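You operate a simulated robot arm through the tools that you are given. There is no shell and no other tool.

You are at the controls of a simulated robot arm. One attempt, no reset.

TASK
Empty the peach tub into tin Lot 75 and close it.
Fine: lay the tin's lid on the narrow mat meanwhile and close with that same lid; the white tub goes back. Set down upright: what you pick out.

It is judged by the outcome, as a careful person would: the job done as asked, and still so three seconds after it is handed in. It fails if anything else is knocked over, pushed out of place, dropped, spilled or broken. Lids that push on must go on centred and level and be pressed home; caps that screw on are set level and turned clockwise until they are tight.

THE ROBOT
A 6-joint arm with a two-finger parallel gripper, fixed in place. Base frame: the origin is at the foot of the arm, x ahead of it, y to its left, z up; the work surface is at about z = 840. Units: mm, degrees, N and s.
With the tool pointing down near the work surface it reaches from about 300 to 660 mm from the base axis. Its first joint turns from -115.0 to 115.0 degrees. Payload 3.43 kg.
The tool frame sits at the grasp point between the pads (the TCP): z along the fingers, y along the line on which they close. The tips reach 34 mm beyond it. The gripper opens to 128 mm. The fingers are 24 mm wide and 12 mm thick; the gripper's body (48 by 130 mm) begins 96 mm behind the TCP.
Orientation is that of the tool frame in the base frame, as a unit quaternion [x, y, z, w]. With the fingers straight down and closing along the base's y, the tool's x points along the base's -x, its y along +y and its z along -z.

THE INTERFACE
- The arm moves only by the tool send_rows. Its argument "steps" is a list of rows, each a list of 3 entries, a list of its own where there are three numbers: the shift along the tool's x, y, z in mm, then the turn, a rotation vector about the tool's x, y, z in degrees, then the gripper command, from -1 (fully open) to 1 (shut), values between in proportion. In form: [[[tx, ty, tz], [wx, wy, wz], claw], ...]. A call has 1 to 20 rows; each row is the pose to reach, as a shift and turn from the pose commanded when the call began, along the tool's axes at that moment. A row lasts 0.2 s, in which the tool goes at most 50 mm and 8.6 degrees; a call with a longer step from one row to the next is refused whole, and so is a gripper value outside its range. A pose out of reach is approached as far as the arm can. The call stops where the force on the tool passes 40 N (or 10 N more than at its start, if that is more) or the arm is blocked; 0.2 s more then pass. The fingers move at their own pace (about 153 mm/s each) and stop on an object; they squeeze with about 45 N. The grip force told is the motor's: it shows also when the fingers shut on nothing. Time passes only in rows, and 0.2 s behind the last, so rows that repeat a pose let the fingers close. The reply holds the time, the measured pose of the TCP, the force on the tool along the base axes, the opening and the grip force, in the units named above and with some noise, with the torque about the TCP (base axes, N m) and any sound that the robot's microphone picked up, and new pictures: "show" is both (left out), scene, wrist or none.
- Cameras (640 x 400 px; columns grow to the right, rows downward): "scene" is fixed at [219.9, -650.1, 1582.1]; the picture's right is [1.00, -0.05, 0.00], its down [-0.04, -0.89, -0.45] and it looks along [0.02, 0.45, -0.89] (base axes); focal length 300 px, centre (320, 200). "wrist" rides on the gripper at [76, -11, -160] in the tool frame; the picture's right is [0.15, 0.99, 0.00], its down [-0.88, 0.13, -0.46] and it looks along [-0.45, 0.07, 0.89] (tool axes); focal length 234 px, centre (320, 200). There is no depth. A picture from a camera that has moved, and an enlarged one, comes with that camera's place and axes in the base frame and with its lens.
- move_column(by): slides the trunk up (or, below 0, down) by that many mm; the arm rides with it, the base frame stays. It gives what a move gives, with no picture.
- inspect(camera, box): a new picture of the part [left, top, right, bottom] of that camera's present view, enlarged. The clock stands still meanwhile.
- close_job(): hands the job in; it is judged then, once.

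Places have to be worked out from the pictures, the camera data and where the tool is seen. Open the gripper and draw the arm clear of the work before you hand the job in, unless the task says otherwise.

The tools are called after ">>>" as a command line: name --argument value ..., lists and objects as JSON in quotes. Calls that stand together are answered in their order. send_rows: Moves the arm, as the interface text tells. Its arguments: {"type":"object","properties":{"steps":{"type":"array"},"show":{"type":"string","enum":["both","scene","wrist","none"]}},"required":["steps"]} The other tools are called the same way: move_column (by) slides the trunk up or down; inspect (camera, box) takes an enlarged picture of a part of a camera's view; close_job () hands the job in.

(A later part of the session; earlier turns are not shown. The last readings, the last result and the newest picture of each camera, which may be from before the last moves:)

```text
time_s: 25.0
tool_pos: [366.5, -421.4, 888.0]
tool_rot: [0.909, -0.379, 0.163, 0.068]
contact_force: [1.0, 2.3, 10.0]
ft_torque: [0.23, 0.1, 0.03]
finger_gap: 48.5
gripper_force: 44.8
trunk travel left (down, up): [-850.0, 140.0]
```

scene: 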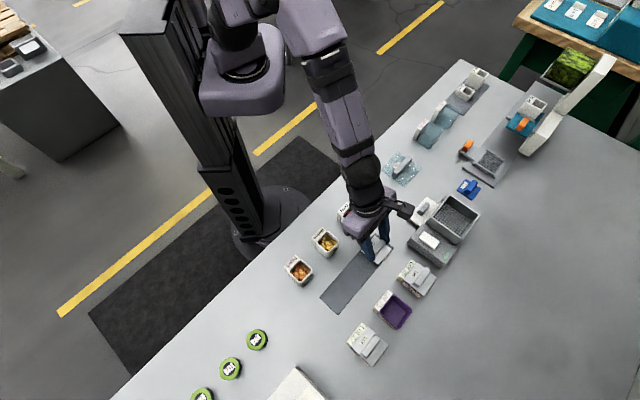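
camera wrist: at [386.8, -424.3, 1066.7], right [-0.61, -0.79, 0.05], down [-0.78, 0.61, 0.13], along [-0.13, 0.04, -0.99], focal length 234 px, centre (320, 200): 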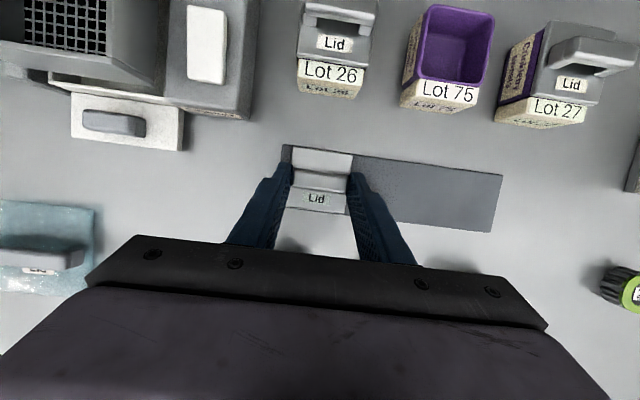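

Contact at 10 N means the lid is resting on the mat. I'll relieve the pressure slightly and open the fingers just clear of the bar.

>>> send_rows --steps '[[[0.4, 0, -1.0], [0, 0, 0], 0.6], [[0.4, 0, -1.0], [0, 0, 0], 0.1], [[0.4, 0, -1.0], [0, 0, 0], 0.0], [[0.4, 0, -1.0], [0, 0, 0], 0.0]]' --show "wrist"

>>> inspect --camera "wrist" --box '[260, 130, 380, 230]'

```text
time_s: 26.0
tool_pos: [366.8, -420.3, 886.5]
tool_rot: [0.908, -0.38, 0.16, 0.068]
contact_force: [0.7, -0.9, -0.3]
ft_torque: [0.01, -0.01, -0.01]
finger_gap: 64.0
gripper_force: 0.1
trunk travel left (down, up): [-850.0, 140.0]
camera wrist: at [386.3, -423.5, 1062.6], right [-0.61, -0.79, 0.05], down [-0.78, 0.61, 0.13], along [-0.13, 0.04, -0.99], focal length 234 px, centre (320, 200)
```

wrist: 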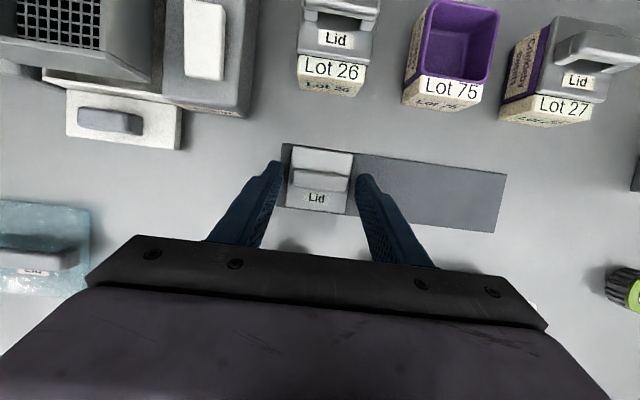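

```text
4.00 times, centred on (320, 180) of wrist
camera zoom: at [386.3, -423.5, 1062.6], right [-0.61, -0.79, 0.05], down [-0.78, 0.61, 0.13], along [-0.13, 0.04, -0.99], focal length 937 px, centre (320, 280)
```

zoom: 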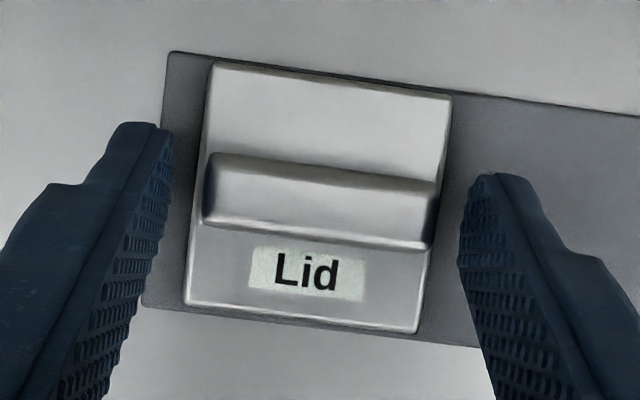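

The lid lies flat, fully on the mat. Next I'll rise and go over to the peach tub, pitching the hand so it leans outward over the tub for the pour grip.

>>> send_rows --steps '[[[10.3, 0, -28.2], [0, 0, 0], 0.0], [[20.6, 0, -56.4], [0, 0, 0], -0.19], [[30.8, 0, -84.6], [0, 0, 0], -0.19], [[18, 28.8, -91], [0, -7.5, 0], -0.19], [[5.1, 57.7, -97.5], [0, -15, 0], -0.19], [[-7.7, 86.5, -104], [0, -22.5, 0], -0.19], [[-20.5, 115.3, -110.4], [0, -30, 0], -0.19], [[-33.4, 144, -116.9], [0, -37.5, 0], -0.19], [[-46.2, 173, -123.3], [0, -45, 0], -0.19], [[-46.2, 173, -123.3], [0, -45, 0], -0.19]]' --show "both"

```text
time_s: 28.2
tool_pos: [182.7, -481.0, 988.2]
tool_rot: [0.901, -0.375, -0.201, -0.084]
contact_force: [0.6, 0.0, -1.2]
ft_torque: [-0.03, 0.04, 0.02]
finger_gap: 76.1
gripper_force: 0.1
trunk travel left (down, up): [-850.0, 140.0]
camera wrist: at [285.7, -569.1, 1100.0], right [-0.61, -0.79, -0.06], down [-0.52, 0.34, 0.79], along [-0.6, 0.51, -0.61], focal length 234 px, centre (320, 200)
```

scene: 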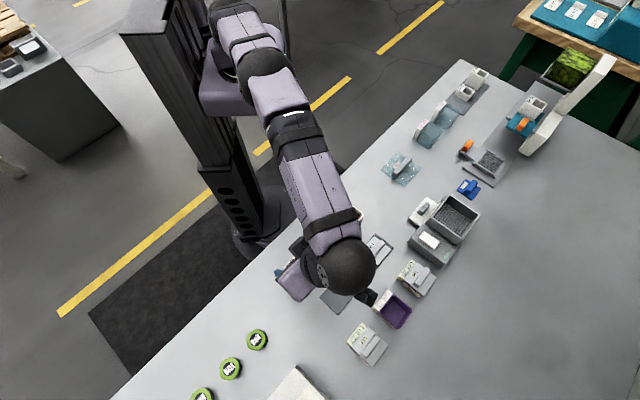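
wrist: 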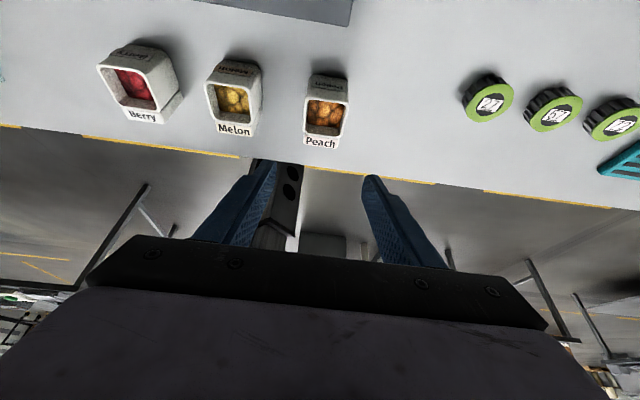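

>>> inspect --camera "wrist" --box '[270, 50, 390, 170]'

>>> inspect --camera "wrist" --box '[190, 40, 290, 150]'

```text
3.33 times, centred on (330, 110) of wrist
camera zoom: at [285.7, -569.1, 1100.0], right [-0.61, -0.79, -0.06], down [-0.52, 0.34, 0.79], along [-0.6, 0.51, -0.61], focal length 781 px, centre (287, 500)
```

zoom: 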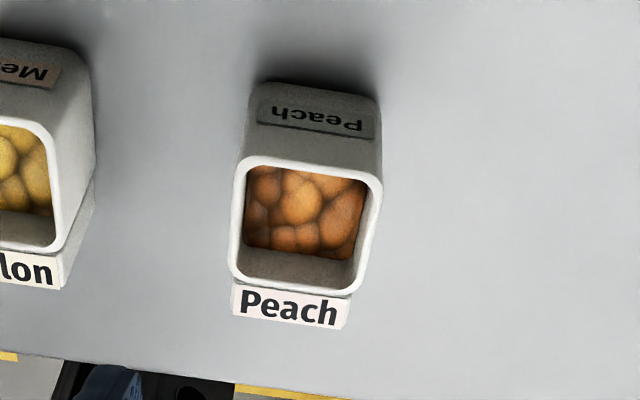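

```text
3.64 times, centred on (240, 95) of wrist
camera zoom: at [285.7, -569.1, 1100.0], right [-0.61, -0.79, -0.06], down [-0.52, 0.34, 0.79], along [-0.6, 0.51, -0.61], focal length 852 px, centre (611, 582)
```

zoom: 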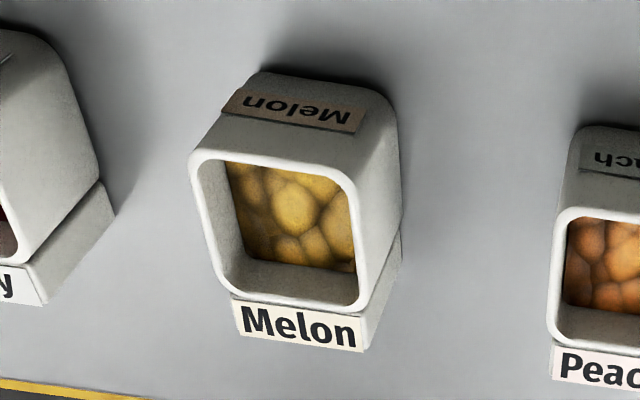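

The peach tub is about 42 mm square with its rim at z≈889 and its centre near (182,-479). The contents sit roughly 14 mm below the rim. I'll move into line at a 30° lean and check that this pose is within reach.

>>> send_rows --steps '[[[6, -0.3, 7], [0, -1.5, 0], -0.19], [[12, -0.6, 14], [0, -3, 0], -0.19], [[18.8, -0.9, 22.1], [0, -5, 0], -0.19], [[18.8, -0.9, 22.1], [0, -5, 0], -0.19]]' --show "both"

```text
time_s: 29.2
tool_pos: [186.2, -473.8, 960.1]
tool_rot: [0.892, -0.371, -0.239, -0.099]
contact_force: [-0.3, -0.9, 0.3]
ft_torque: [-0.02, -0.01, 0.05]
finger_gap: 76.5
gripper_force: 0.0
out of reach, approached as far as the arm can: row 2, 3, 4
trunk travel left (down, up): [-850.0, 140.0]
camera wrist: at [296.6, -569.1, 1059.8], right [-0.61, -0.79, -0.07], down [-0.47, 0.29, 0.84], along [-0.64, 0.55, -0.55], focal length 234 px, centre (320, 200)
```

scene: 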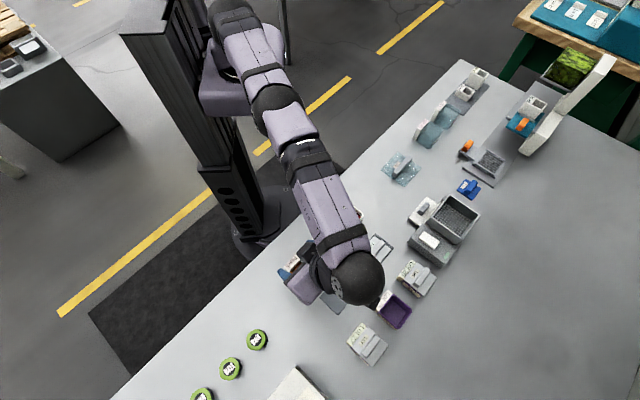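
wrist: 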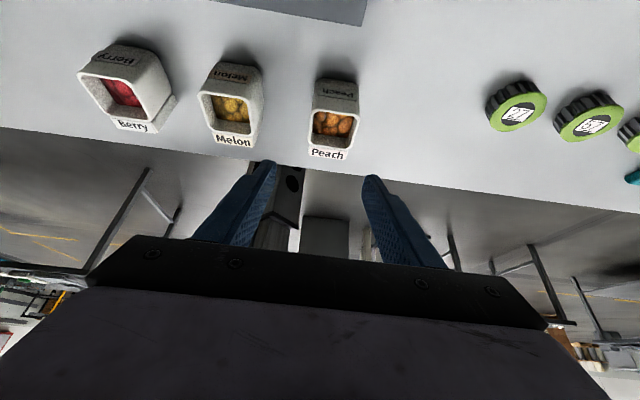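

A 30° lean is just beyond reach here, so I'll use 25°, which leaves some margin. I'm aligning over the tub with the tips still above the rim.

>>> send_rows --steps '[[[0, 3, 0], [0, 2.5, 0], -0.19], [[6, 6.9, 3], [0, 5, 0], -0.19], [[12, 6.9, 8], [0, 5, 0], -0.19], [[17.7, 6.9, 12.9], [0, 5, 0], -0.19], [[17.7, 6.9, 12.9], [0, 5, 0], -0.19]]' --show "both"

>>> inspect --camera "wrist" --box '[230, 60, 400, 200]'

```text
time_s: 30.4
tool_pos: [188.8, -487.5, 940.4]
tool_rot: [0.901, -0.376, -0.201, -0.084]
contact_force: [0.5, -0.3, 0.1]
ft_torque: [-0.03, 0.05, 0.0]
finger_gap: 76.4
gripper_force: 0.0
trunk travel left (down, up): [-850.0, 140.0]
camera wrist: at [291.9, -574.1, 1051.9], right [-0.61, -0.79, -0.06], down [-0.52, 0.34, 0.78], along [-0.6, 0.51, -0.62], focal length 234 px, centre (320, 200)
```

scene: 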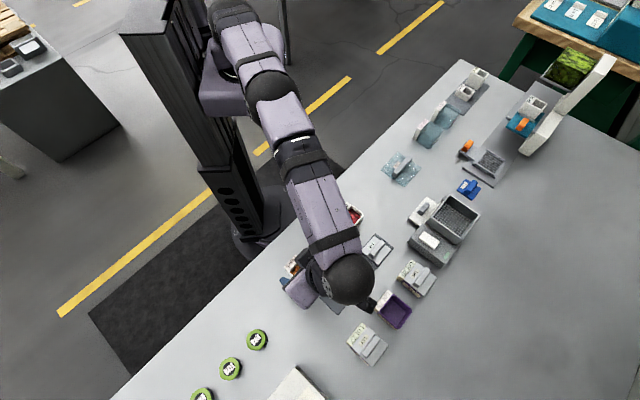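
wrist: 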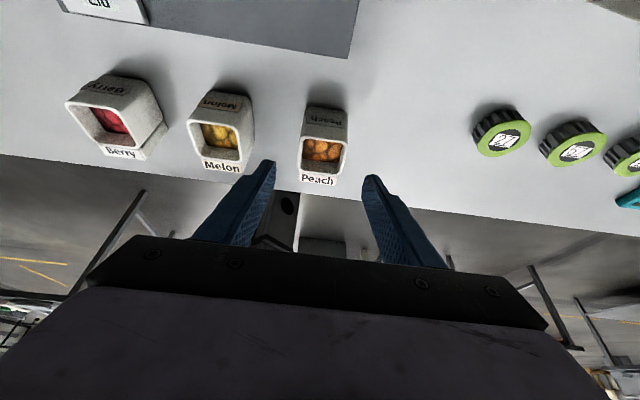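

```text
2.86 times, centred on (315, 130) of wrist
camera zoom: at [291.9, -574.1, 1051.9], right [-0.61, -0.79, -0.06], down [-0.52, 0.34, 0.78], along [-0.6, 0.51, -0.62], focal length 669 px, centre (334, 400)
```

zoom: 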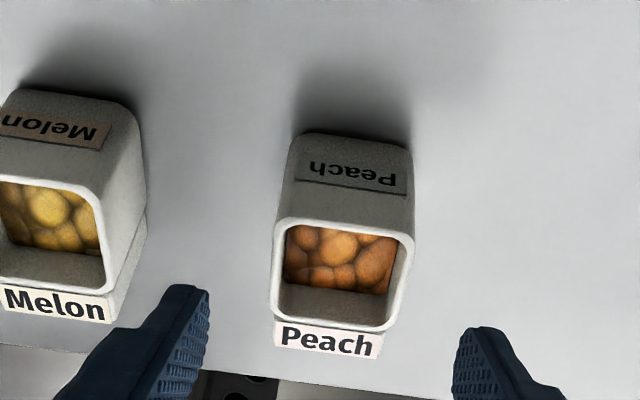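

The tub is centred within 1 mm and turned about 2° relative to the fingers, so I'll correct the yaw slightly. Then I'll go straight down with the fingers on either side of the tub.

>>> send_rows --steps '[[[-3, -0.6, 1.4], [-0.76, 0, -1.63], -0.19], [[4, -0.6, 16.5], [-0.76, 0, -1.63], -0.19], [[10, -0.6, 29.4], [-0.76, 0, -1.63], -0.19], [[16, -0.6, 42.2], [-0.76, 0, -1.63], -0.19], [[16, -0.6, 42.2], [-0.76, 0, -1.63], -0.19]]' --show "both"

>>> inspect --camera "wrist" --box '[230, 80, 410, 220]'

```text
time_s: 31.6
tool_pos: [185.4, -484.7, 895.3]
tool_rot: [0.907, -0.362, -0.201, -0.08]
contact_force: [0.4, -0.5, -0.3]
ft_torque: [-0.04, 0.02, -0.02]
finger_gap: 76.1
gripper_force: 0.0
trunk travel left (down, up): [-850.0, 140.0]
camera wrist: at [292.3, -567.7, 1007.0], right [-0.58, -0.81, -0.06], down [-0.53, 0.32, 0.79], along [-0.62, 0.49, -0.62], focal length 234 px, centre (320, 200)
```

scene: 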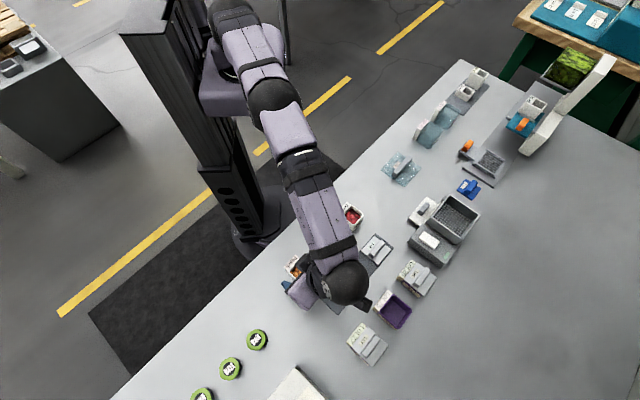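
wrist: 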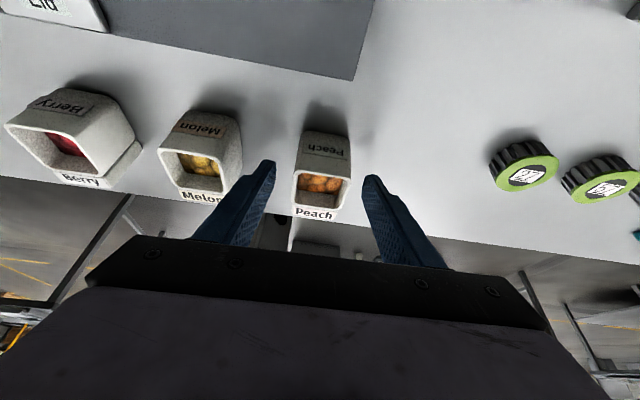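

```text
2.86 times, centred on (320, 150) of wrist
camera zoom: at [292.3, -567.7, 1007.0], right [-0.58, -0.81, -0.06], down [-0.53, 0.32, 0.79], along [-0.62, 0.49, -0.62], focal length 669 px, centre (320, 343)
```

zoom: 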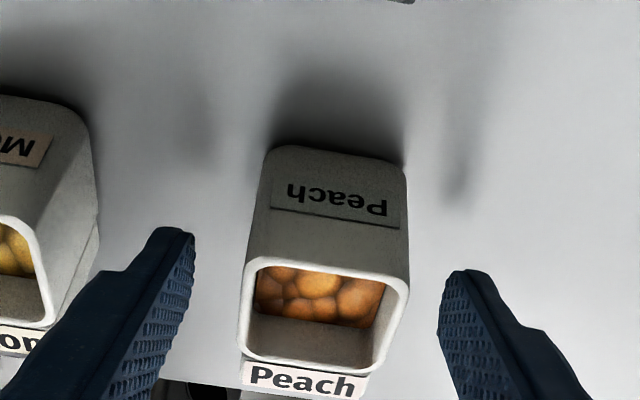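

The tub is aligned. I'll go down the last 14 mm and close on it.

>>> send_rows --steps '[[[3.4, 0.7, 6.2], [0, 0, 0], -0.19], [[6.8, 0.7, 12.3], [0, 0, 0], -0.19], [[6.8, 0.7, 12.3], [0, 0, 0], 0.1], [[6.8, 0.7, 12.3], [0, 0, 0], 0.3], [[6.8, 0.7, 12.3], [0, 0, 0], 0.7], [[6.8, 0.7, 12.3], [0, 0, 0], 0.7]]' --show "both"

>>> inspect --camera "wrist" --box '[230, 80, 410, 220]'

```text
time_s: 33.0
tool_pos: [185.7, -484.9, 880.2]
tool_rot: [0.907, -0.362, -0.201, -0.08]
contact_force: [-0.4, -1.2, 1.8]
ft_torque: [-0.01, -0.03, -0.01]
finger_gap: 43.3
gripper_force: 45.4
trunk travel left (down, up): [-850.0, 140.0]
camera wrist: at [292.5, -569.3, 992.8], right [-0.58, -0.81, -0.06], down [-0.53, 0.32, 0.79], along [-0.62, 0.49, -0.62], focal length 234 px, centre (320, 200)
```

scene: 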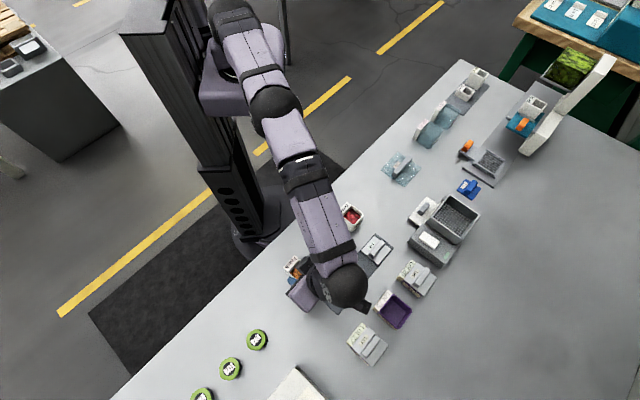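
wrist: 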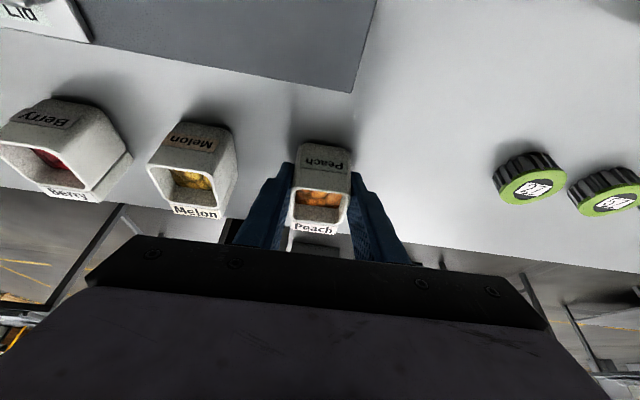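

```text
2.86 times, centred on (320, 150) of wrist
camera zoom: at [292.5, -569.3, 992.8], right [-0.58, -0.81, -0.06], down [-0.53, 0.32, 0.79], along [-0.62, 0.49, -0.62], focal length 669 px, centre (320, 343)
```

zoom: 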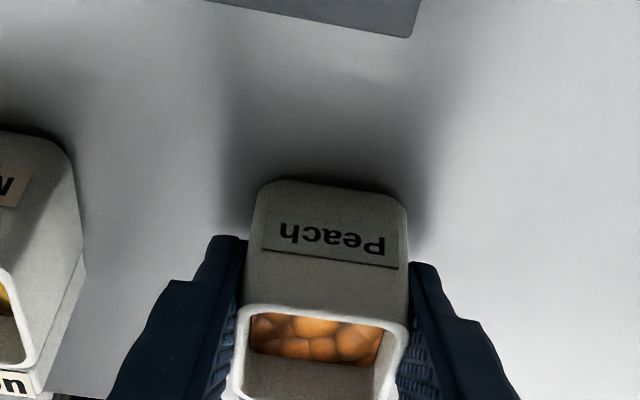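

The tub is gripped at 43.3 mm and 45 N. I'll lift gently and check that it comes up level and nothing slips.

>>> send_rows --steps '[[[-0.8, 0, -1.8], [0, 0, 0], 0.7], [[-2.5, 0, -5.4], [0, 0, 0], 0.7], [[-5.1, 0, -10.9], [0, 0, 0], 0.7], [[-8.5, 0, -18.1], [0, 0, 0], 0.7], [[-11.8, 0, -25.4], [0, 0, 0], 0.7], [[-13.5, 0, -29], [0, 0, 0], 0.7], [[-13.5, 0, -29], [0, 0, 0], 0.7]]' --show "both"

>>> inspect --camera "wrist" --box '[230, 80, 410, 220]'

```text
time_s: 34.6
tool_pos: [188.0, -482.5, 912.3]
tool_rot: [0.907, -0.362, -0.201, -0.08]
contact_force: [-0.9, -0.2, -0.1]
ft_torque: [-0.01, -0.02, -0.02]
finger_gap: 43.3
gripper_force: 45.6
trunk travel left (down, up): [-850.0, 140.0]
camera wrist: at [293.6, -568.4, 1024.1], right [-0.58, -0.81, -0.06], down [-0.53, 0.32, 0.79], along [-0.62, 0.49, -0.62], focal length 234 px, centre (320, 200)
```

scene: 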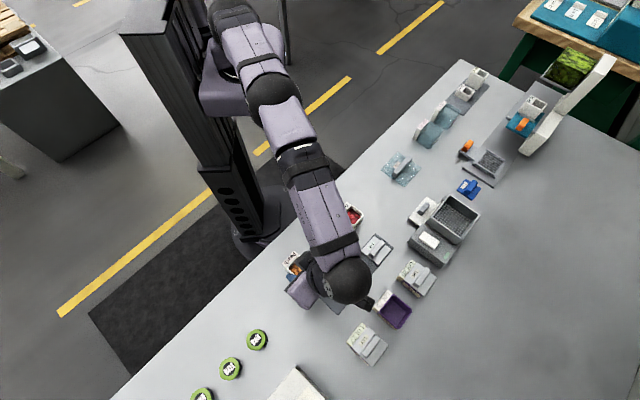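
wrist: 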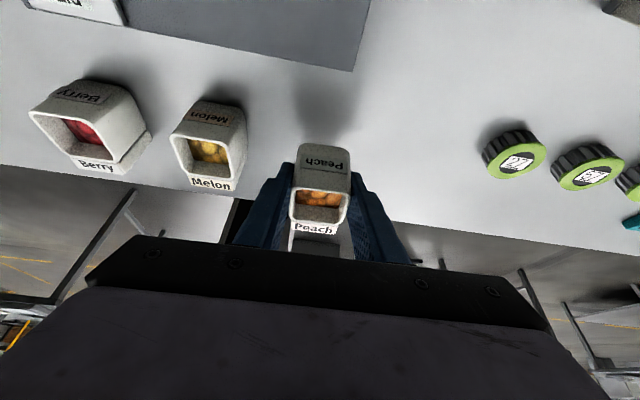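

```text
2.86 times, centred on (320, 150) of wrist
camera zoom: at [293.6, -568.4, 1024.1], right [-0.58, -0.81, -0.06], down [-0.53, 0.32, 0.79], along [-0.62, 0.49, -0.62], focal length 669 px, centre (320, 343)
```

zoom: 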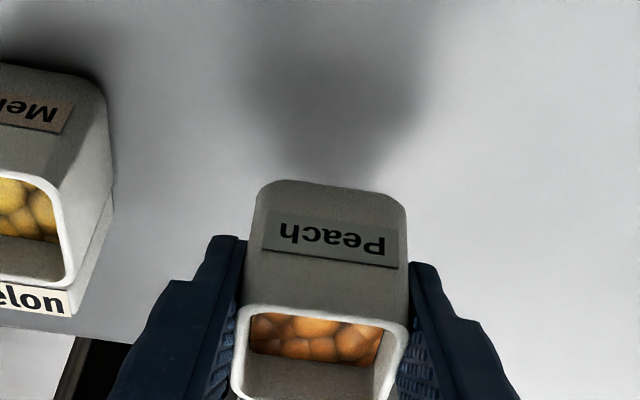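

The tub is up and stable with its contents undisturbed. I'll lift further and yaw the hand about 16°, so that in the pour the wrist comes over the empty peach spot instead of the melon tub.

>>> send_rows --steps '[[[-3.7, 0, -8], [-1.16, 0, -2.49], 0.7], [[-7.5, 0, -16], [-2.32, 0, -4.98], 0.7], [[-11.2, 0, -24], [-3.49, 0, -7.48], 0.7], [[-14.9, 0, -32], [-4.65, 0, -9.97], 0.7], [[-18.7, 0, -40], [-5.81, 0, -12.46], 0.7], [[-22.4, 0, -48], [-6.97, 0, -14.95], 0.7], [[-22.4, 0, -48], [-6.97, 0, -14.95], 0.7]]' --show "both"

```text
time_s: 36.2
tool_pos: [188.0, -484.0, 963.9]
tool_rot: [0.949, -0.228, -0.211, -0.051]
contact_force: [0.0, -0.1, -0.4]
ft_torque: [0.01, -0.03, 0.01]
finger_gap: 42.9
gripper_force: 45.4
trunk travel left (down, up): [-850.0, 140.0]
camera wrist: at [313.9, -535.2, 1077.0], right [-0.33, -0.94, -0.06], down [-0.6, 0.16, 0.79], along [-0.73, 0.3, -0.62], focal length 234 px, centre (320, 200)
```

scene: 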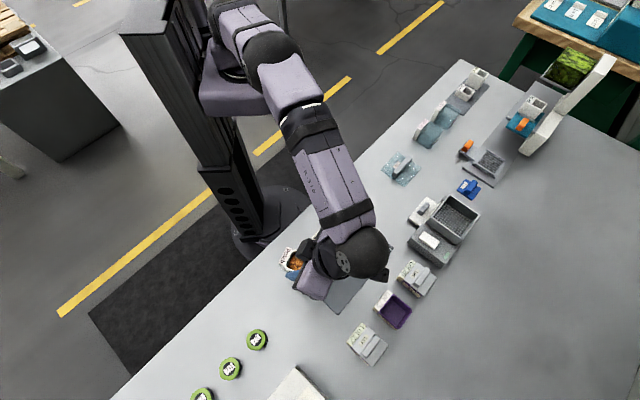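
wrist: 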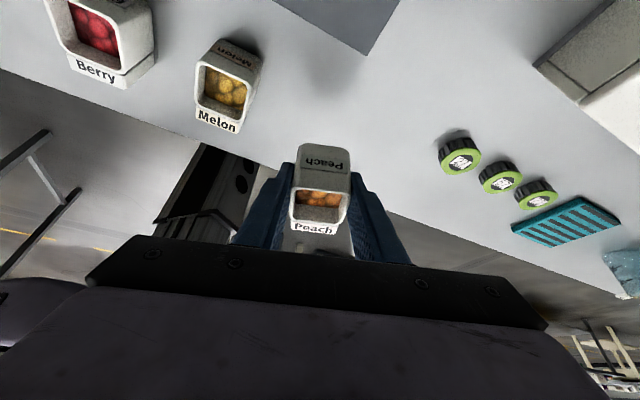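

The yaw is done and the tub is still upright. Next is the first half of the transit toward the tin, tilting the tub to about 25° (the contents sit well below the rim).

>>> send_rows --steps '[[[10, -0.5, -4.4], [0, 2, 0], 0.7], [[28, -1.3, -12.2], [0, 6, 0], 0.7], [[47, -2.2, -20.5], [0, 10.2, 0], 0.7], [[66, -3.1, -28.8], [0, 14.4, 0], 0.7], [[85, -4, -37.1], [0, 18.6, 0], 0.7], [[104, -4.8, -45.4], [0, 22.8, 0], 0.7], [[114.1, -5.3, -49.9], [0, 25, 0], 0.7], [[114.1, -5.3, -49.9], [0, 25, 0], 0.7]]' --show "both"

```text
time_s: 38.0
tool_pos: [299.6, -535.1, 963.2]
tool_rot: [0.972, -0.233, 0.0, 0.001]
contact_force: [0.1, 0.6, -0.2]
ft_torque: [0.01, 0.01, -0.01]
finger_gap: 43.3
gripper_force: 45.0
trunk travel left (down, up): [-850.0, 140.0]
camera wrist: at [372.5, -559.5, 1121.9], right [-0.32, -0.95, 0.0], down [-0.84, 0.28, 0.46], along [-0.43, 0.14, -0.89], focal length 234 px, centre (320, 200)
```

scene: 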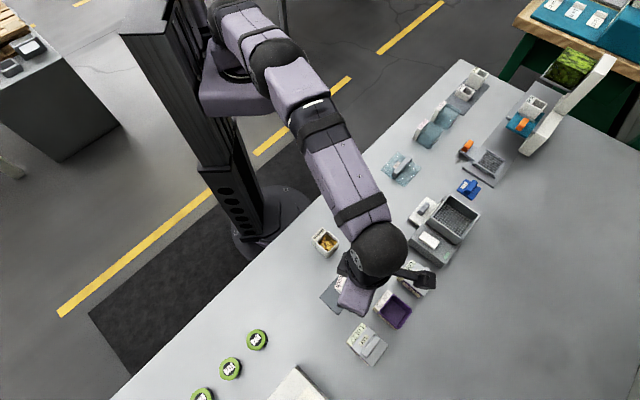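
wrist: 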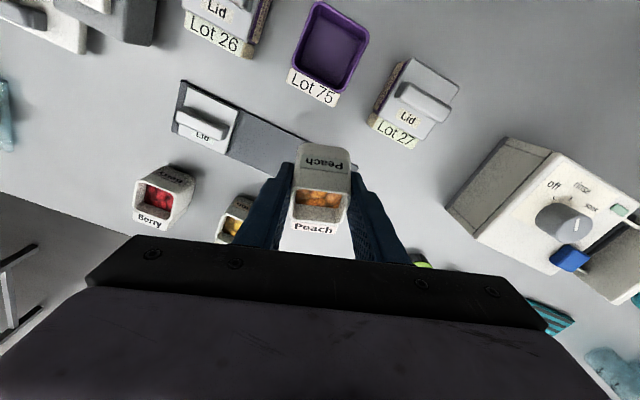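

>>> inspect --camera "wrist" --box '[270, 0, 390, 110]'

>>> inspect --camera "wrist" --box '[260, 130, 380, 250]'

>>> inspect --camera "scene" --box '[330, 240, 440, 340]'

```text
3.64 times, centred on (330, 55) of wrist
camera zoom: at [372.5, -559.5, 1121.9], right [-0.32, -0.95, 0.0], down [-0.84, 0.28, 0.46], along [-0.43, 0.14, -0.89], focal length 852 px, centre (284, 727)
```

zoom: 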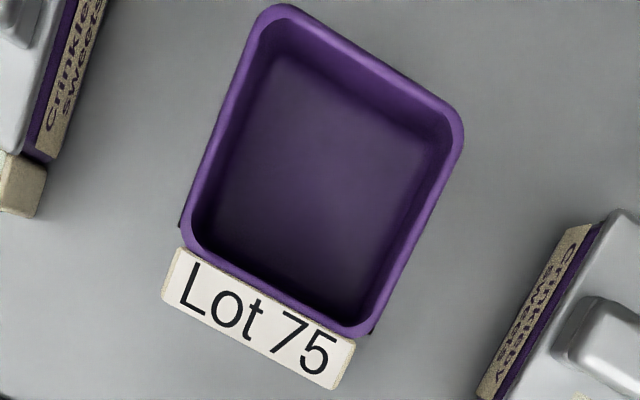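

```text
3.33 times, centred on (320, 190) of wrist
camera zoom: at [372.5, -559.5, 1121.9], right [-0.32, -0.95, 0.0], down [-0.84, 0.28, 0.46], along [-0.43, 0.14, -0.89], focal length 781 px, centre (320, 233)
```

zoom: 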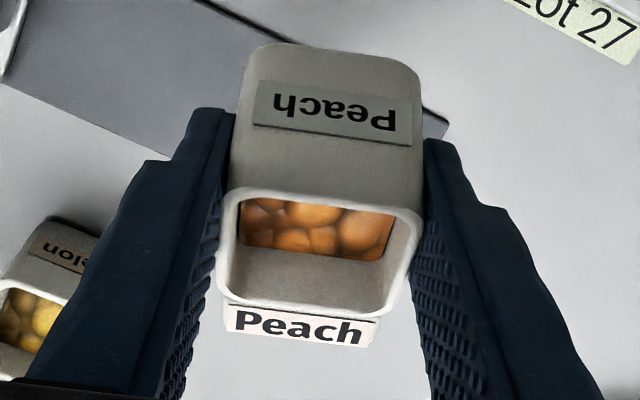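

```text
4.00 times, centred on (385, 290) of scene
camera zoom: at [219.9, -650.1, 1582.1], right [1.0, -0.05, 0.0], down [-0.04, -0.89, -0.45], along [0.02, 0.45, -0.89], focal length 1199 px, centre (60, -160)
```

zoom: 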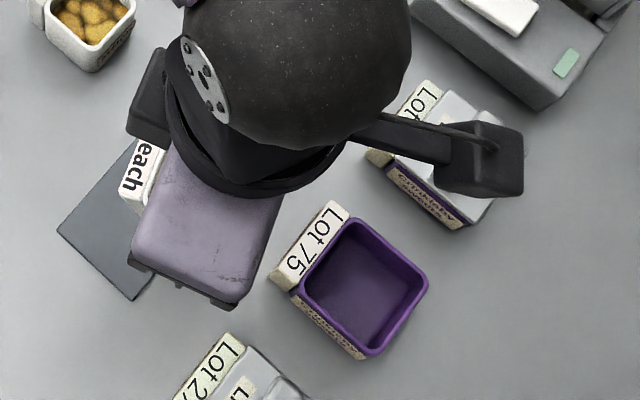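

Everything matches my model: the tin centre is at (u 685, w -130) and the tub's contents are still settled. I'll continue to the pre-pour pose with the tub's lip over the tin at 50° of tilt.

>>> send_rows --steps '[[[8, -0.3, 0.5], [0, 1.6, 0], 0.7], [[25, -1.1, 1.5], [0, 5, 0], 0.7], [[45, -1.9, 2.6], [0, 9, 0], 0.7], [[65, -2.8, 3.8], [0, 13, 0], 0.7], [[85, -3.6, 5], [0, 17, 0], 0.7], [[105, -4.5, 6.2], [0, 21, 0], 0.7], [[119, -5.1, 7], [0, 23.6, 0], 0.7], [[126.3, -5.4, 7.4], [0, 25, 0], 0.7], [[126.3, -5.4, 7.4], [0, 25, 0], 0.7]]' --show "both"

>>> inspect --camera "wrist" --box '[240, 120, 400, 260]'

```text
time_s: 40.0
tool_pos: [416.3, -588.6, 953.4]
tool_rot: [0.949, -0.229, 0.21, 0.051]
contact_force: [0.1, -0.4, 0.2]
ft_torque: [0.01, 0.01, 0.0]
finger_gap: 43.1
gripper_force: 45.0
trunk travel left (down, up): [-850.0, 140.0]
camera wrist: at [421.8, -578.2, 1129.4], right [-0.33, -0.94, 0.06], down [-0.94, 0.33, 0.04], along [-0.06, -0.04, -1.0], focal length 234 px, centre (320, 200)
```

scene: 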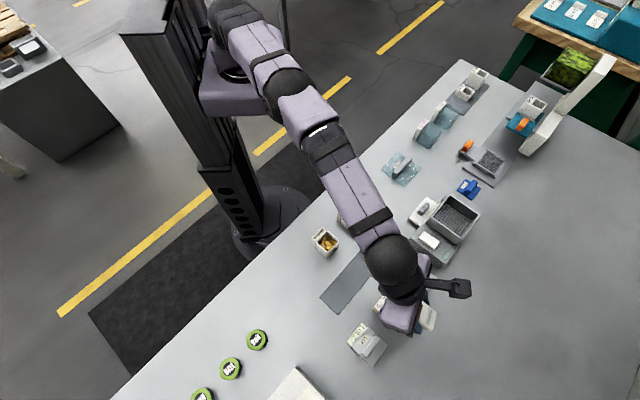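
wrist: 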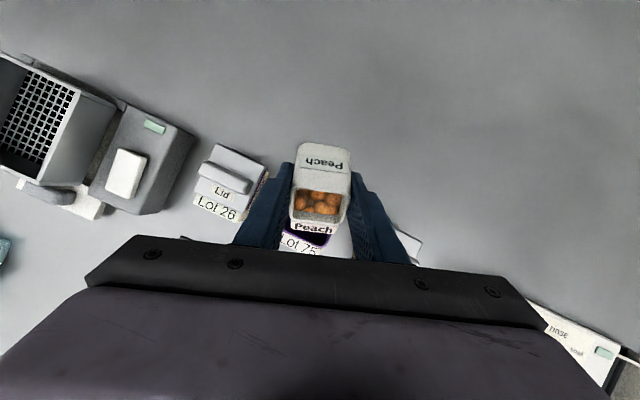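

```text
2.86 times, centred on (320, 190) of wrist
camera zoom: at [421.8, -578.2, 1129.4], right [-0.33, -0.94, 0.06], down [-0.94, 0.33, 0.04], along [-0.06, -0.04, -1.0], focal length 669 px, centre (320, 229)
```

zoom: 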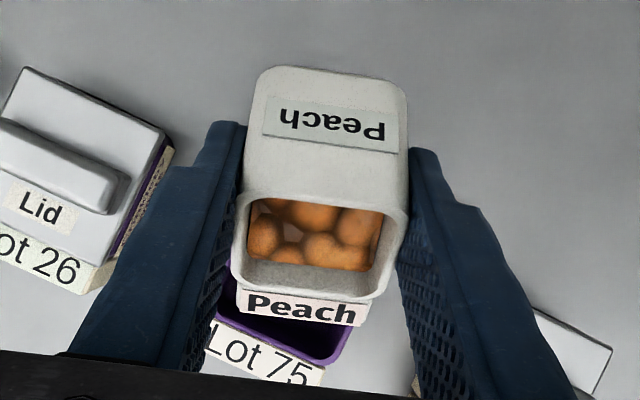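

The contents are round pieces that have only slid a little inside the tub, and the lip is over the tin opening. I'll begin pouring slowly, pivoting around the lip while bringing it closer to the tin.

>>> send_rows --steps '[[[-1.8, 0, 3.2], [0, 2.5, 0], 0.7], [[-3.67, 0, 6.45], [0, 5, 0], 0.7], [[-4.8, 0, 8.2], [0, 7.5, 0], 0.7], [[-5.86, 0, 9.96], [0, 10, 0], 0.7], [[-5.86, 0, 9.96], [0, 10, 0], 0.7]]' --show "both"

>>> inspect --camera "wrist" --box '[240, 120, 400, 260]'

>>> inspect --camera "scene" --box '[360, 270, 450, 350]'

```text
time_s: 41.2
tool_pos: [413.6, -587.6, 944.9]
tool_rot: [0.927, -0.222, 0.293, 0.07]
contact_force: [0.3, -0.1, -0.6]
ft_torque: [-0.03, 0.01, 0.01]
finger_gap: 43.0
gripper_force: 44.7
trunk travel left (down, up): [-850.0, 140.0]
camera wrist: at [392.2, -564.2, 1116.6], right [-0.34, -0.94, 0.08], down [-0.93, 0.33, -0.13], along [0.1, -0.12, -0.99], focal length 234 px, centre (320, 200)
```

scene: 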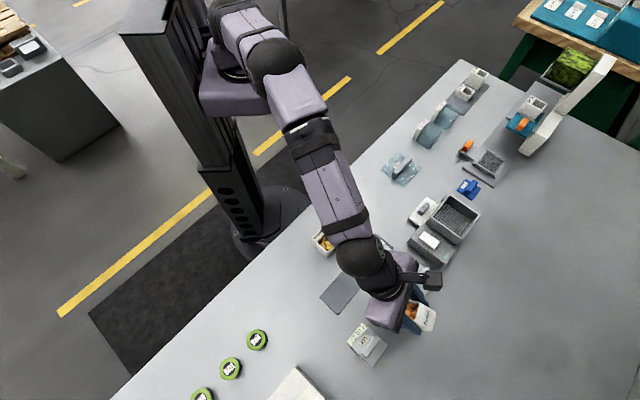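
wrist: 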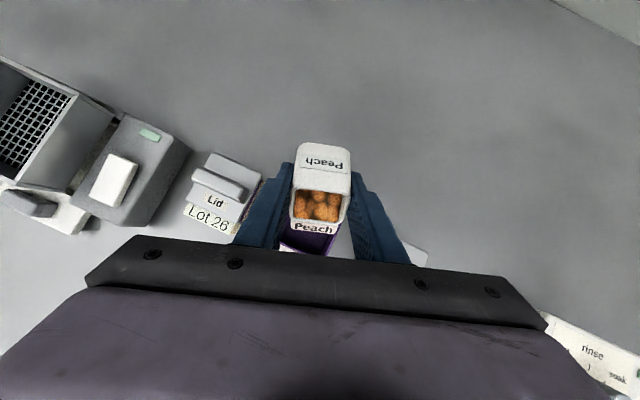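

```text
2.86 times, centred on (320, 190) of wrist
camera zoom: at [392.2, -564.2, 1116.6], right [-0.34, -0.94, 0.08], down [-0.93, 0.33, -0.13], along [0.1, -0.12, -0.99], focal length 669 px, centre (320, 229)
```

zoom: 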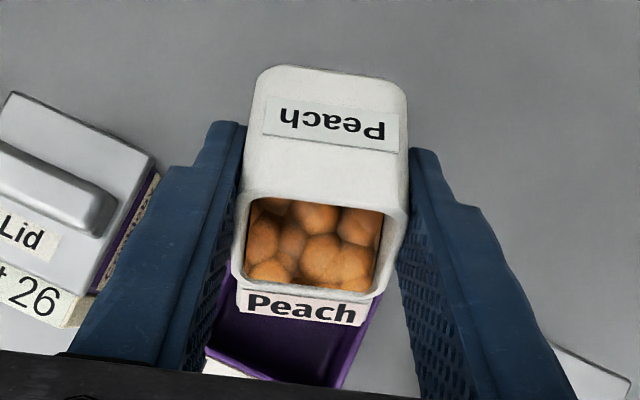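

```text
5.00 times, centred on (405, 310) of scene
camera zoom: at [219.9, -650.1, 1582.1], right [1.0, -0.05, 0.0], down [-0.04, -0.89, -0.45], along [0.02, 0.45, -0.89], focal length 1499 px, centre (-105, -350)
```

zoom: 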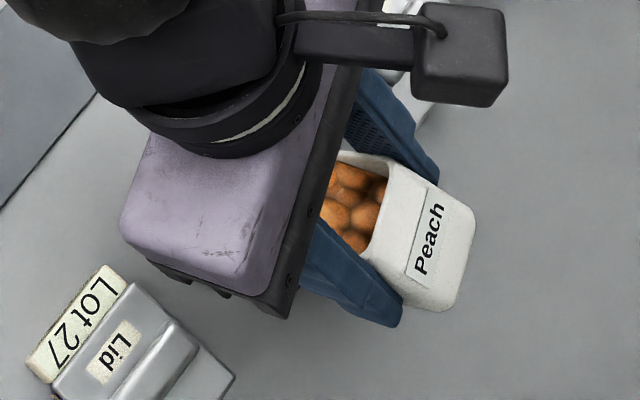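

At 60° the pieces are up to the lip and the lip is over the opening. I'll continue slowly to 70°.

>>> send_rows --steps '[[[-1.35, 0, 1.5], [0, 2.5, 0], 0.7], [[-2.7, 0, 3.0], [0, 5, 0], 0.7], [[-4, 0, 4.2], [0, 7.5, 0], 0.7], [[-5.2, 0, 5.5], [0, 10, 0], 0.7], [[-5.2, 0, 5.5], [0, 10, 0], 0.7], [[-5.2, 0, 5.5], [0, 10, 0], 0.7]]' --show "both"

>>> inspect --camera "wrist" --box '[240, 120, 400, 260]'

>>> inspect --camera "scene" --box '[360, 270, 450, 350]'

```text
time_s: 42.6
tool_pos: [412.8, -588.4, 935.4]
tool_rot: [0.898, -0.216, 0.372, 0.089]
contact_force: [0.2, 0.1, -0.7]
ft_torque: [0.02, 0.02, -0.01]
finger_gap: 43.1
gripper_force: 45.2
trunk travel left (down, up): [-850.0, 140.0]
camera wrist: at [364.4, -550.2, 1101.1], right [-0.36, -0.93, 0.1], down [-0.9, 0.31, -0.3], along [0.25, -0.2, -0.95], focal length 234 px, centre (320, 200)
```

scene: 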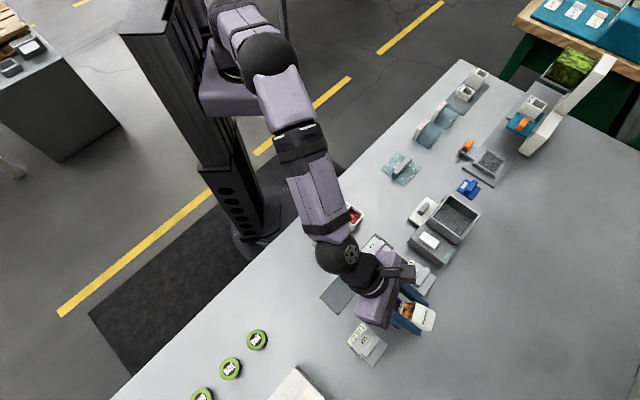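
wrist: 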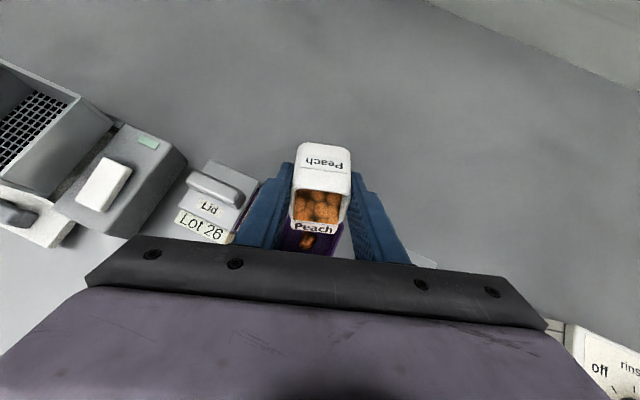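

```text
2.86 times, centred on (320, 190) of wrist
camera zoom: at [364.4, -550.2, 1101.1], right [-0.36, -0.93, 0.1], down [-0.9, 0.31, -0.3], along [0.25, -0.2, -0.95], focal length 669 px, centre (320, 229)
```

zoom: 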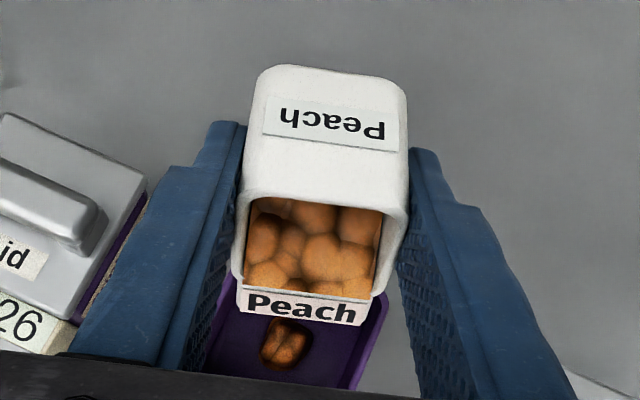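

```text
5.00 times, centred on (405, 310) of scene
camera zoom: at [219.9, -650.1, 1582.1], right [1.0, -0.05, 0.0], down [-0.04, -0.89, -0.45], along [0.02, 0.45, -0.89], focal length 1499 px, centre (-105, -350)
```

zoom: 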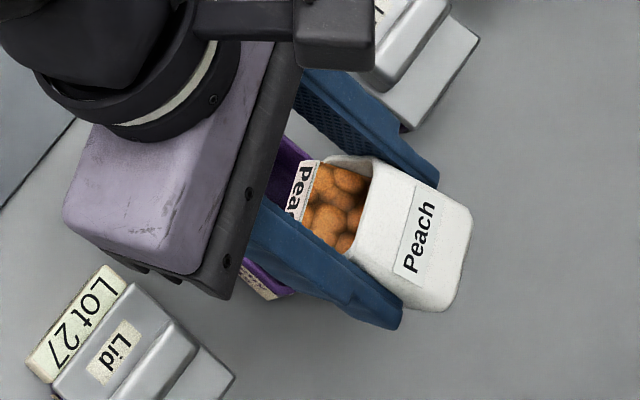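

The first pieces have landed inside the tin. I'll keep tilting slowly, with a small sideways correction.

>>> send_rows --steps '[[[-1, -0.7, -0.3], [0, 2.5, 0], 0.7], [[-2.1, -1.4, -0.7], [0, 5, 0], 0.7], [[-3.6, -1.4, -0.7], [0, 7.5, 0], 0.7], [[-5.2, -1.4, -0.6], [0, 10, 0], 0.7], [[-5.2, -1.4, -0.6], [0, 10, 0], 0.7], [[-5.2, -1.4, -0.6], [0, 10, 0], 0.7]]' --show "both"

>>> inspect --camera "wrist" --box '[240, 120, 400, 260]'

>>> inspect --camera "scene" --box '[360, 270, 450, 350]'

```text
time_s: 44.0
tool_pos: [409.3, -584.4, 931.4]
tool_rot: [0.863, -0.207, 0.449, 0.108]
contact_force: [-0.7, 0.3, -0.4]
ft_torque: [-0.01, 0.02, -0.02]
finger_gap: 43.1
gripper_force: 44.8
trunk travel left (down, up): [-850.0, 140.0]
camera wrist: at [336.8, -534.2, 1085.5], right [-0.37, -0.92, 0.12], down [-0.84, 0.28, -0.46], along [0.39, -0.27, -0.88], focal length 234 px, centre (320, 200)
```

scene: 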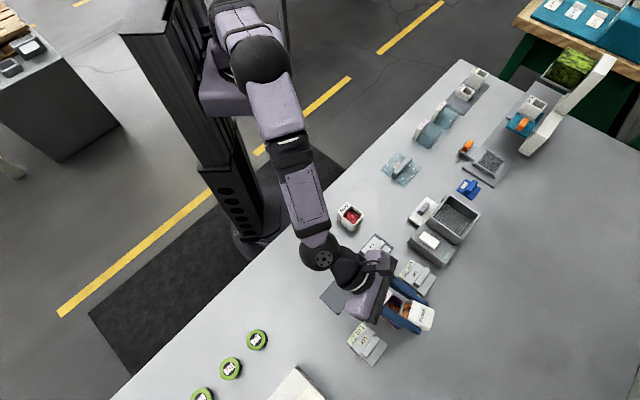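
wrist: 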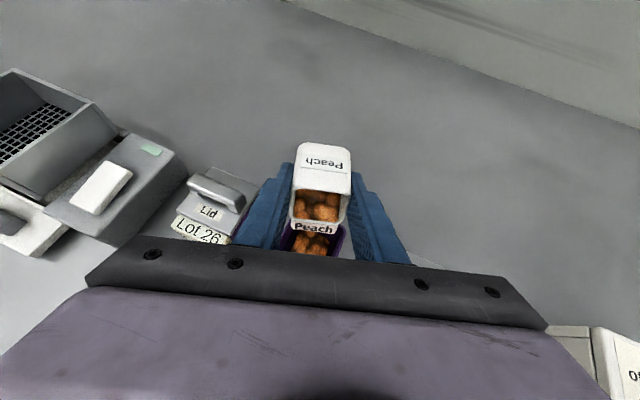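

```text
2.86 times, centred on (320, 190) of wrist
camera zoom: at [336.8, -534.2, 1085.5], right [-0.37, -0.92, 0.12], down [-0.84, 0.28, -0.46], along [0.39, -0.27, -0.88], focal length 669 px, centre (320, 229)
```

zoom: 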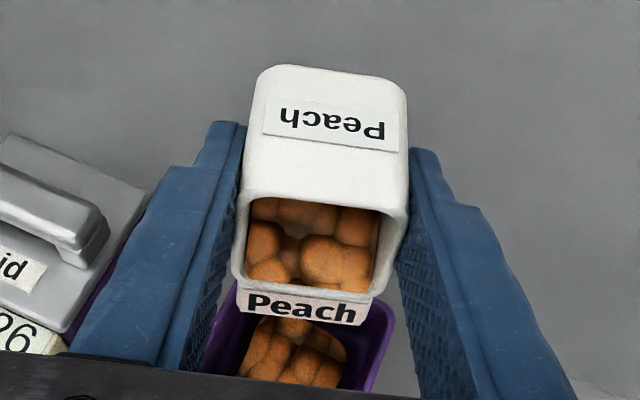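

```text
5.00 times, centred on (405, 310) of scene
camera zoom: at [219.9, -650.1, 1582.1], right [1.0, -0.05, 0.0], down [-0.04, -0.89, -0.45], along [0.02, 0.45, -0.89], focal length 1499 px, centre (-105, -350)
```

zoom: 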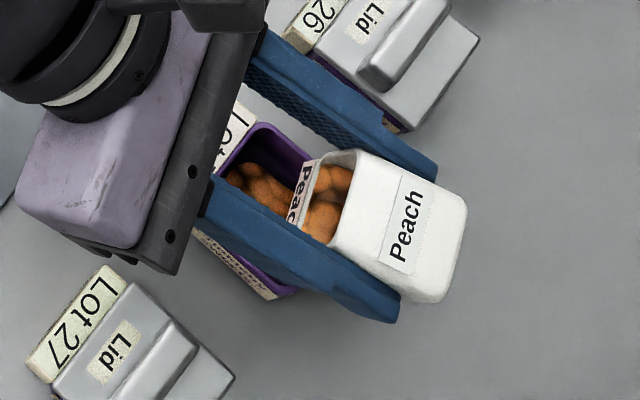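

About half the contents are now in the tin. Continuing to 90°.

>>> send_rows --steps '[[[-1, 0, -0.2], [0, 2.5, 0], 0.7], [[-1.95, 0, -0.34], [0, 5, 0], 0.7], [[-3.1, 0, -0.44], [0, 7.5, 0], 0.7], [[-4.28, 0, -0.54], [0, 10, 0], 0.7], [[-4.28, 0, -0.54], [0, 10, 0], 0.7], [[-4.28, 0, -0.54], [0, 10, 0], 0.7]]' --show "both"

>>> inspect --camera "wrist" --box '[240, 120, 400, 260]'

>>> inspect --camera "scene" --box '[360, 270, 450, 350]'

```text
time_s: 45.4
tool_pos: [406.9, -583.2, 928.6]
tool_rot: [0.821, -0.196, 0.522, 0.125]
contact_force: [-0.6, 0.4, -0.9]
ft_torque: [0.04, 0.0, -0.01]
finger_gap: 43.0
gripper_force: 45.4
trunk travel left (down, up): [-850.0, 140.0]
camera wrist: at [311.5, -521.2, 1064.5], right [-0.39, -0.91, 0.13], down [-0.76, 0.24, -0.61], along [0.52, -0.34, -0.78], focal length 234 px, centre (320, 200)
```

scene: 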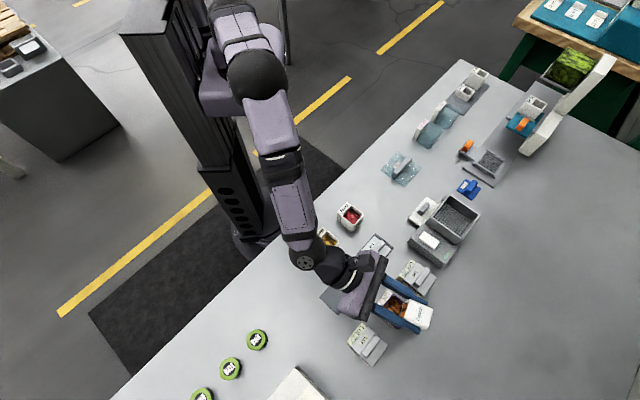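
wrist: 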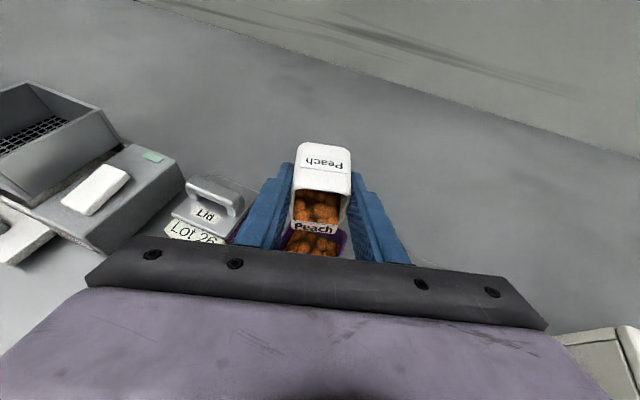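

```text
2.86 times, centred on (320, 190) of wrist
camera zoom: at [311.5, -521.2, 1064.5], right [-0.39, -0.91, 0.13], down [-0.76, 0.24, -0.61], along [0.52, -0.34, -0.78], focal length 669 px, centre (320, 229)
```

zoom: 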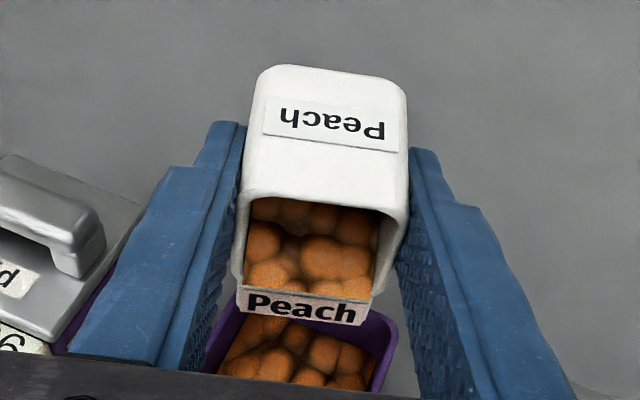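

```text
5.00 times, centred on (405, 310) of scene
camera zoom: at [219.9, -650.1, 1582.1], right [1.0, -0.05, 0.0], down [-0.04, -0.89, -0.45], along [0.02, 0.45, -0.89], focal length 1499 px, centre (-105, -350)
```

zoom: 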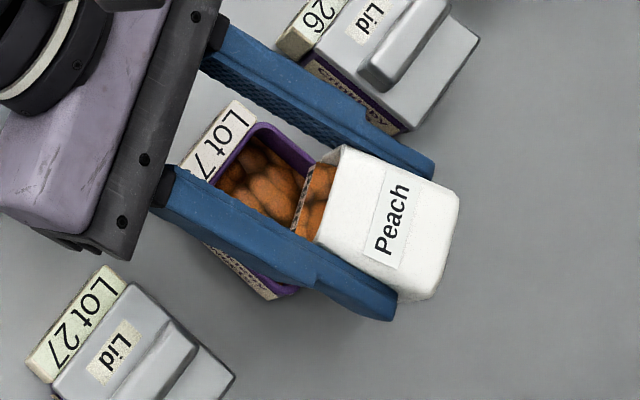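

The tin is filling well. I'll go on to 105°, keeping the lip slightly further out so the pieces spread.

>>> send_rows --steps '[[[-0.6, 0, -0.6], [0, 2.5, 0], 0.7], [[-1.2, 0, -1.2], [0, 5, 0], 0.7], [[-1.8, 0, -1.8], [0, 7.5, 0], 0.7], [[-2.44, 0, -2.4], [0, 10, 0], 0.7], [[-2.7, 0, -3.1], [0, 12.5, 0], 0.7], [[-3, 0, -3.9], [0, 15, 0], 0.7], [[-3, 0, -3.9], [0, 15, 0], 0.7], [[-3, 0, -3.9], [0, 15, 0], 0.7]]' --show "both"

>>> inspect --camera "wrist" --box '[240, 120, 400, 260]'

>>> inspect --camera "scene" --box '[360, 270, 450, 350]'

```text
time_s: 47.2
tool_pos: [403.2, -581.9, 927.9]
tool_rot: [0.745, -0.179, 0.625, 0.15]
contact_force: [-0.6, -0.2, -1.1]
ft_torque: [0.0, -0.03, -0.02]
finger_gap: 43.0
gripper_force: 45.0
trunk travel left (down, up): [-850.0, 140.0]
camera wrist: at [279.8, -505.0, 1029.1], right [-0.43, -0.89, 0.14], down [-0.6, 0.16, -0.79], along [0.68, -0.42, -0.6], focal length 234 px, centre (320, 200)
```

scene: 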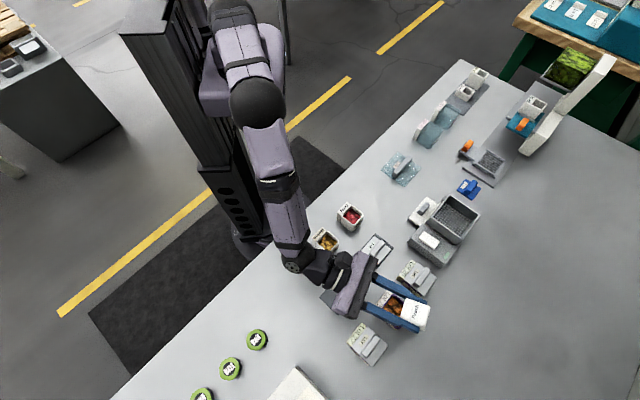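
wrist: 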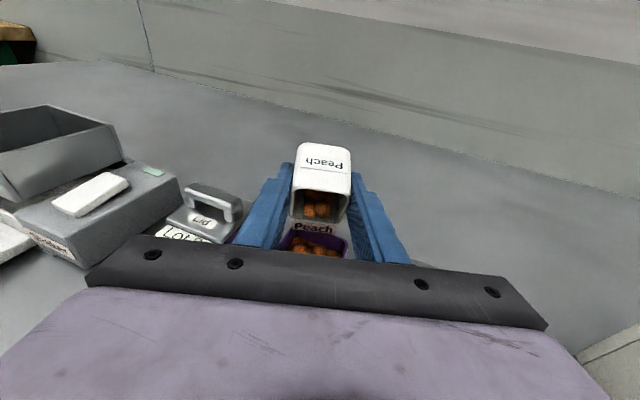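

```text
2.86 times, centred on (320, 190) of wrist
camera zoom: at [279.8, -505.0, 1029.1], right [-0.43, -0.89, 0.14], down [-0.6, 0.16, -0.79], along [0.68, -0.42, -0.6], focal length 669 px, centre (320, 229)
```

zoom: 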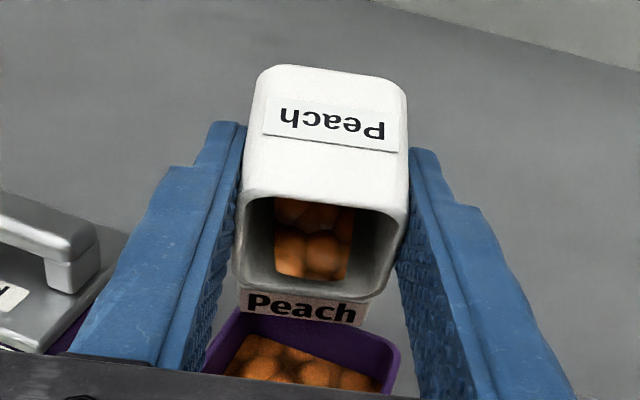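

```text
5.00 times, centred on (405, 310) of scene
camera zoom: at [219.9, -650.1, 1582.1], right [1.0, -0.05, 0.0], down [-0.04, -0.89, -0.45], along [0.02, 0.45, -0.89], focal length 1499 px, centre (-105, -350)
```

zoom: 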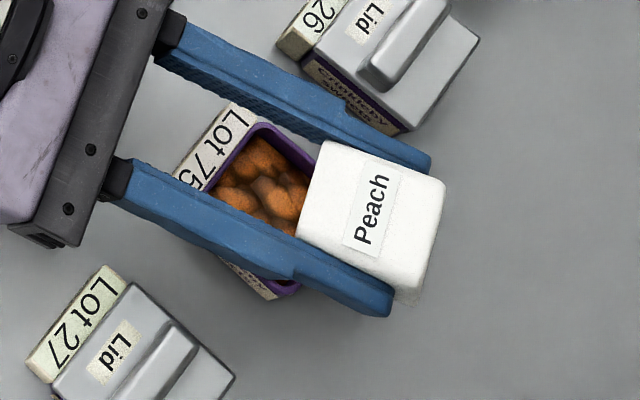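

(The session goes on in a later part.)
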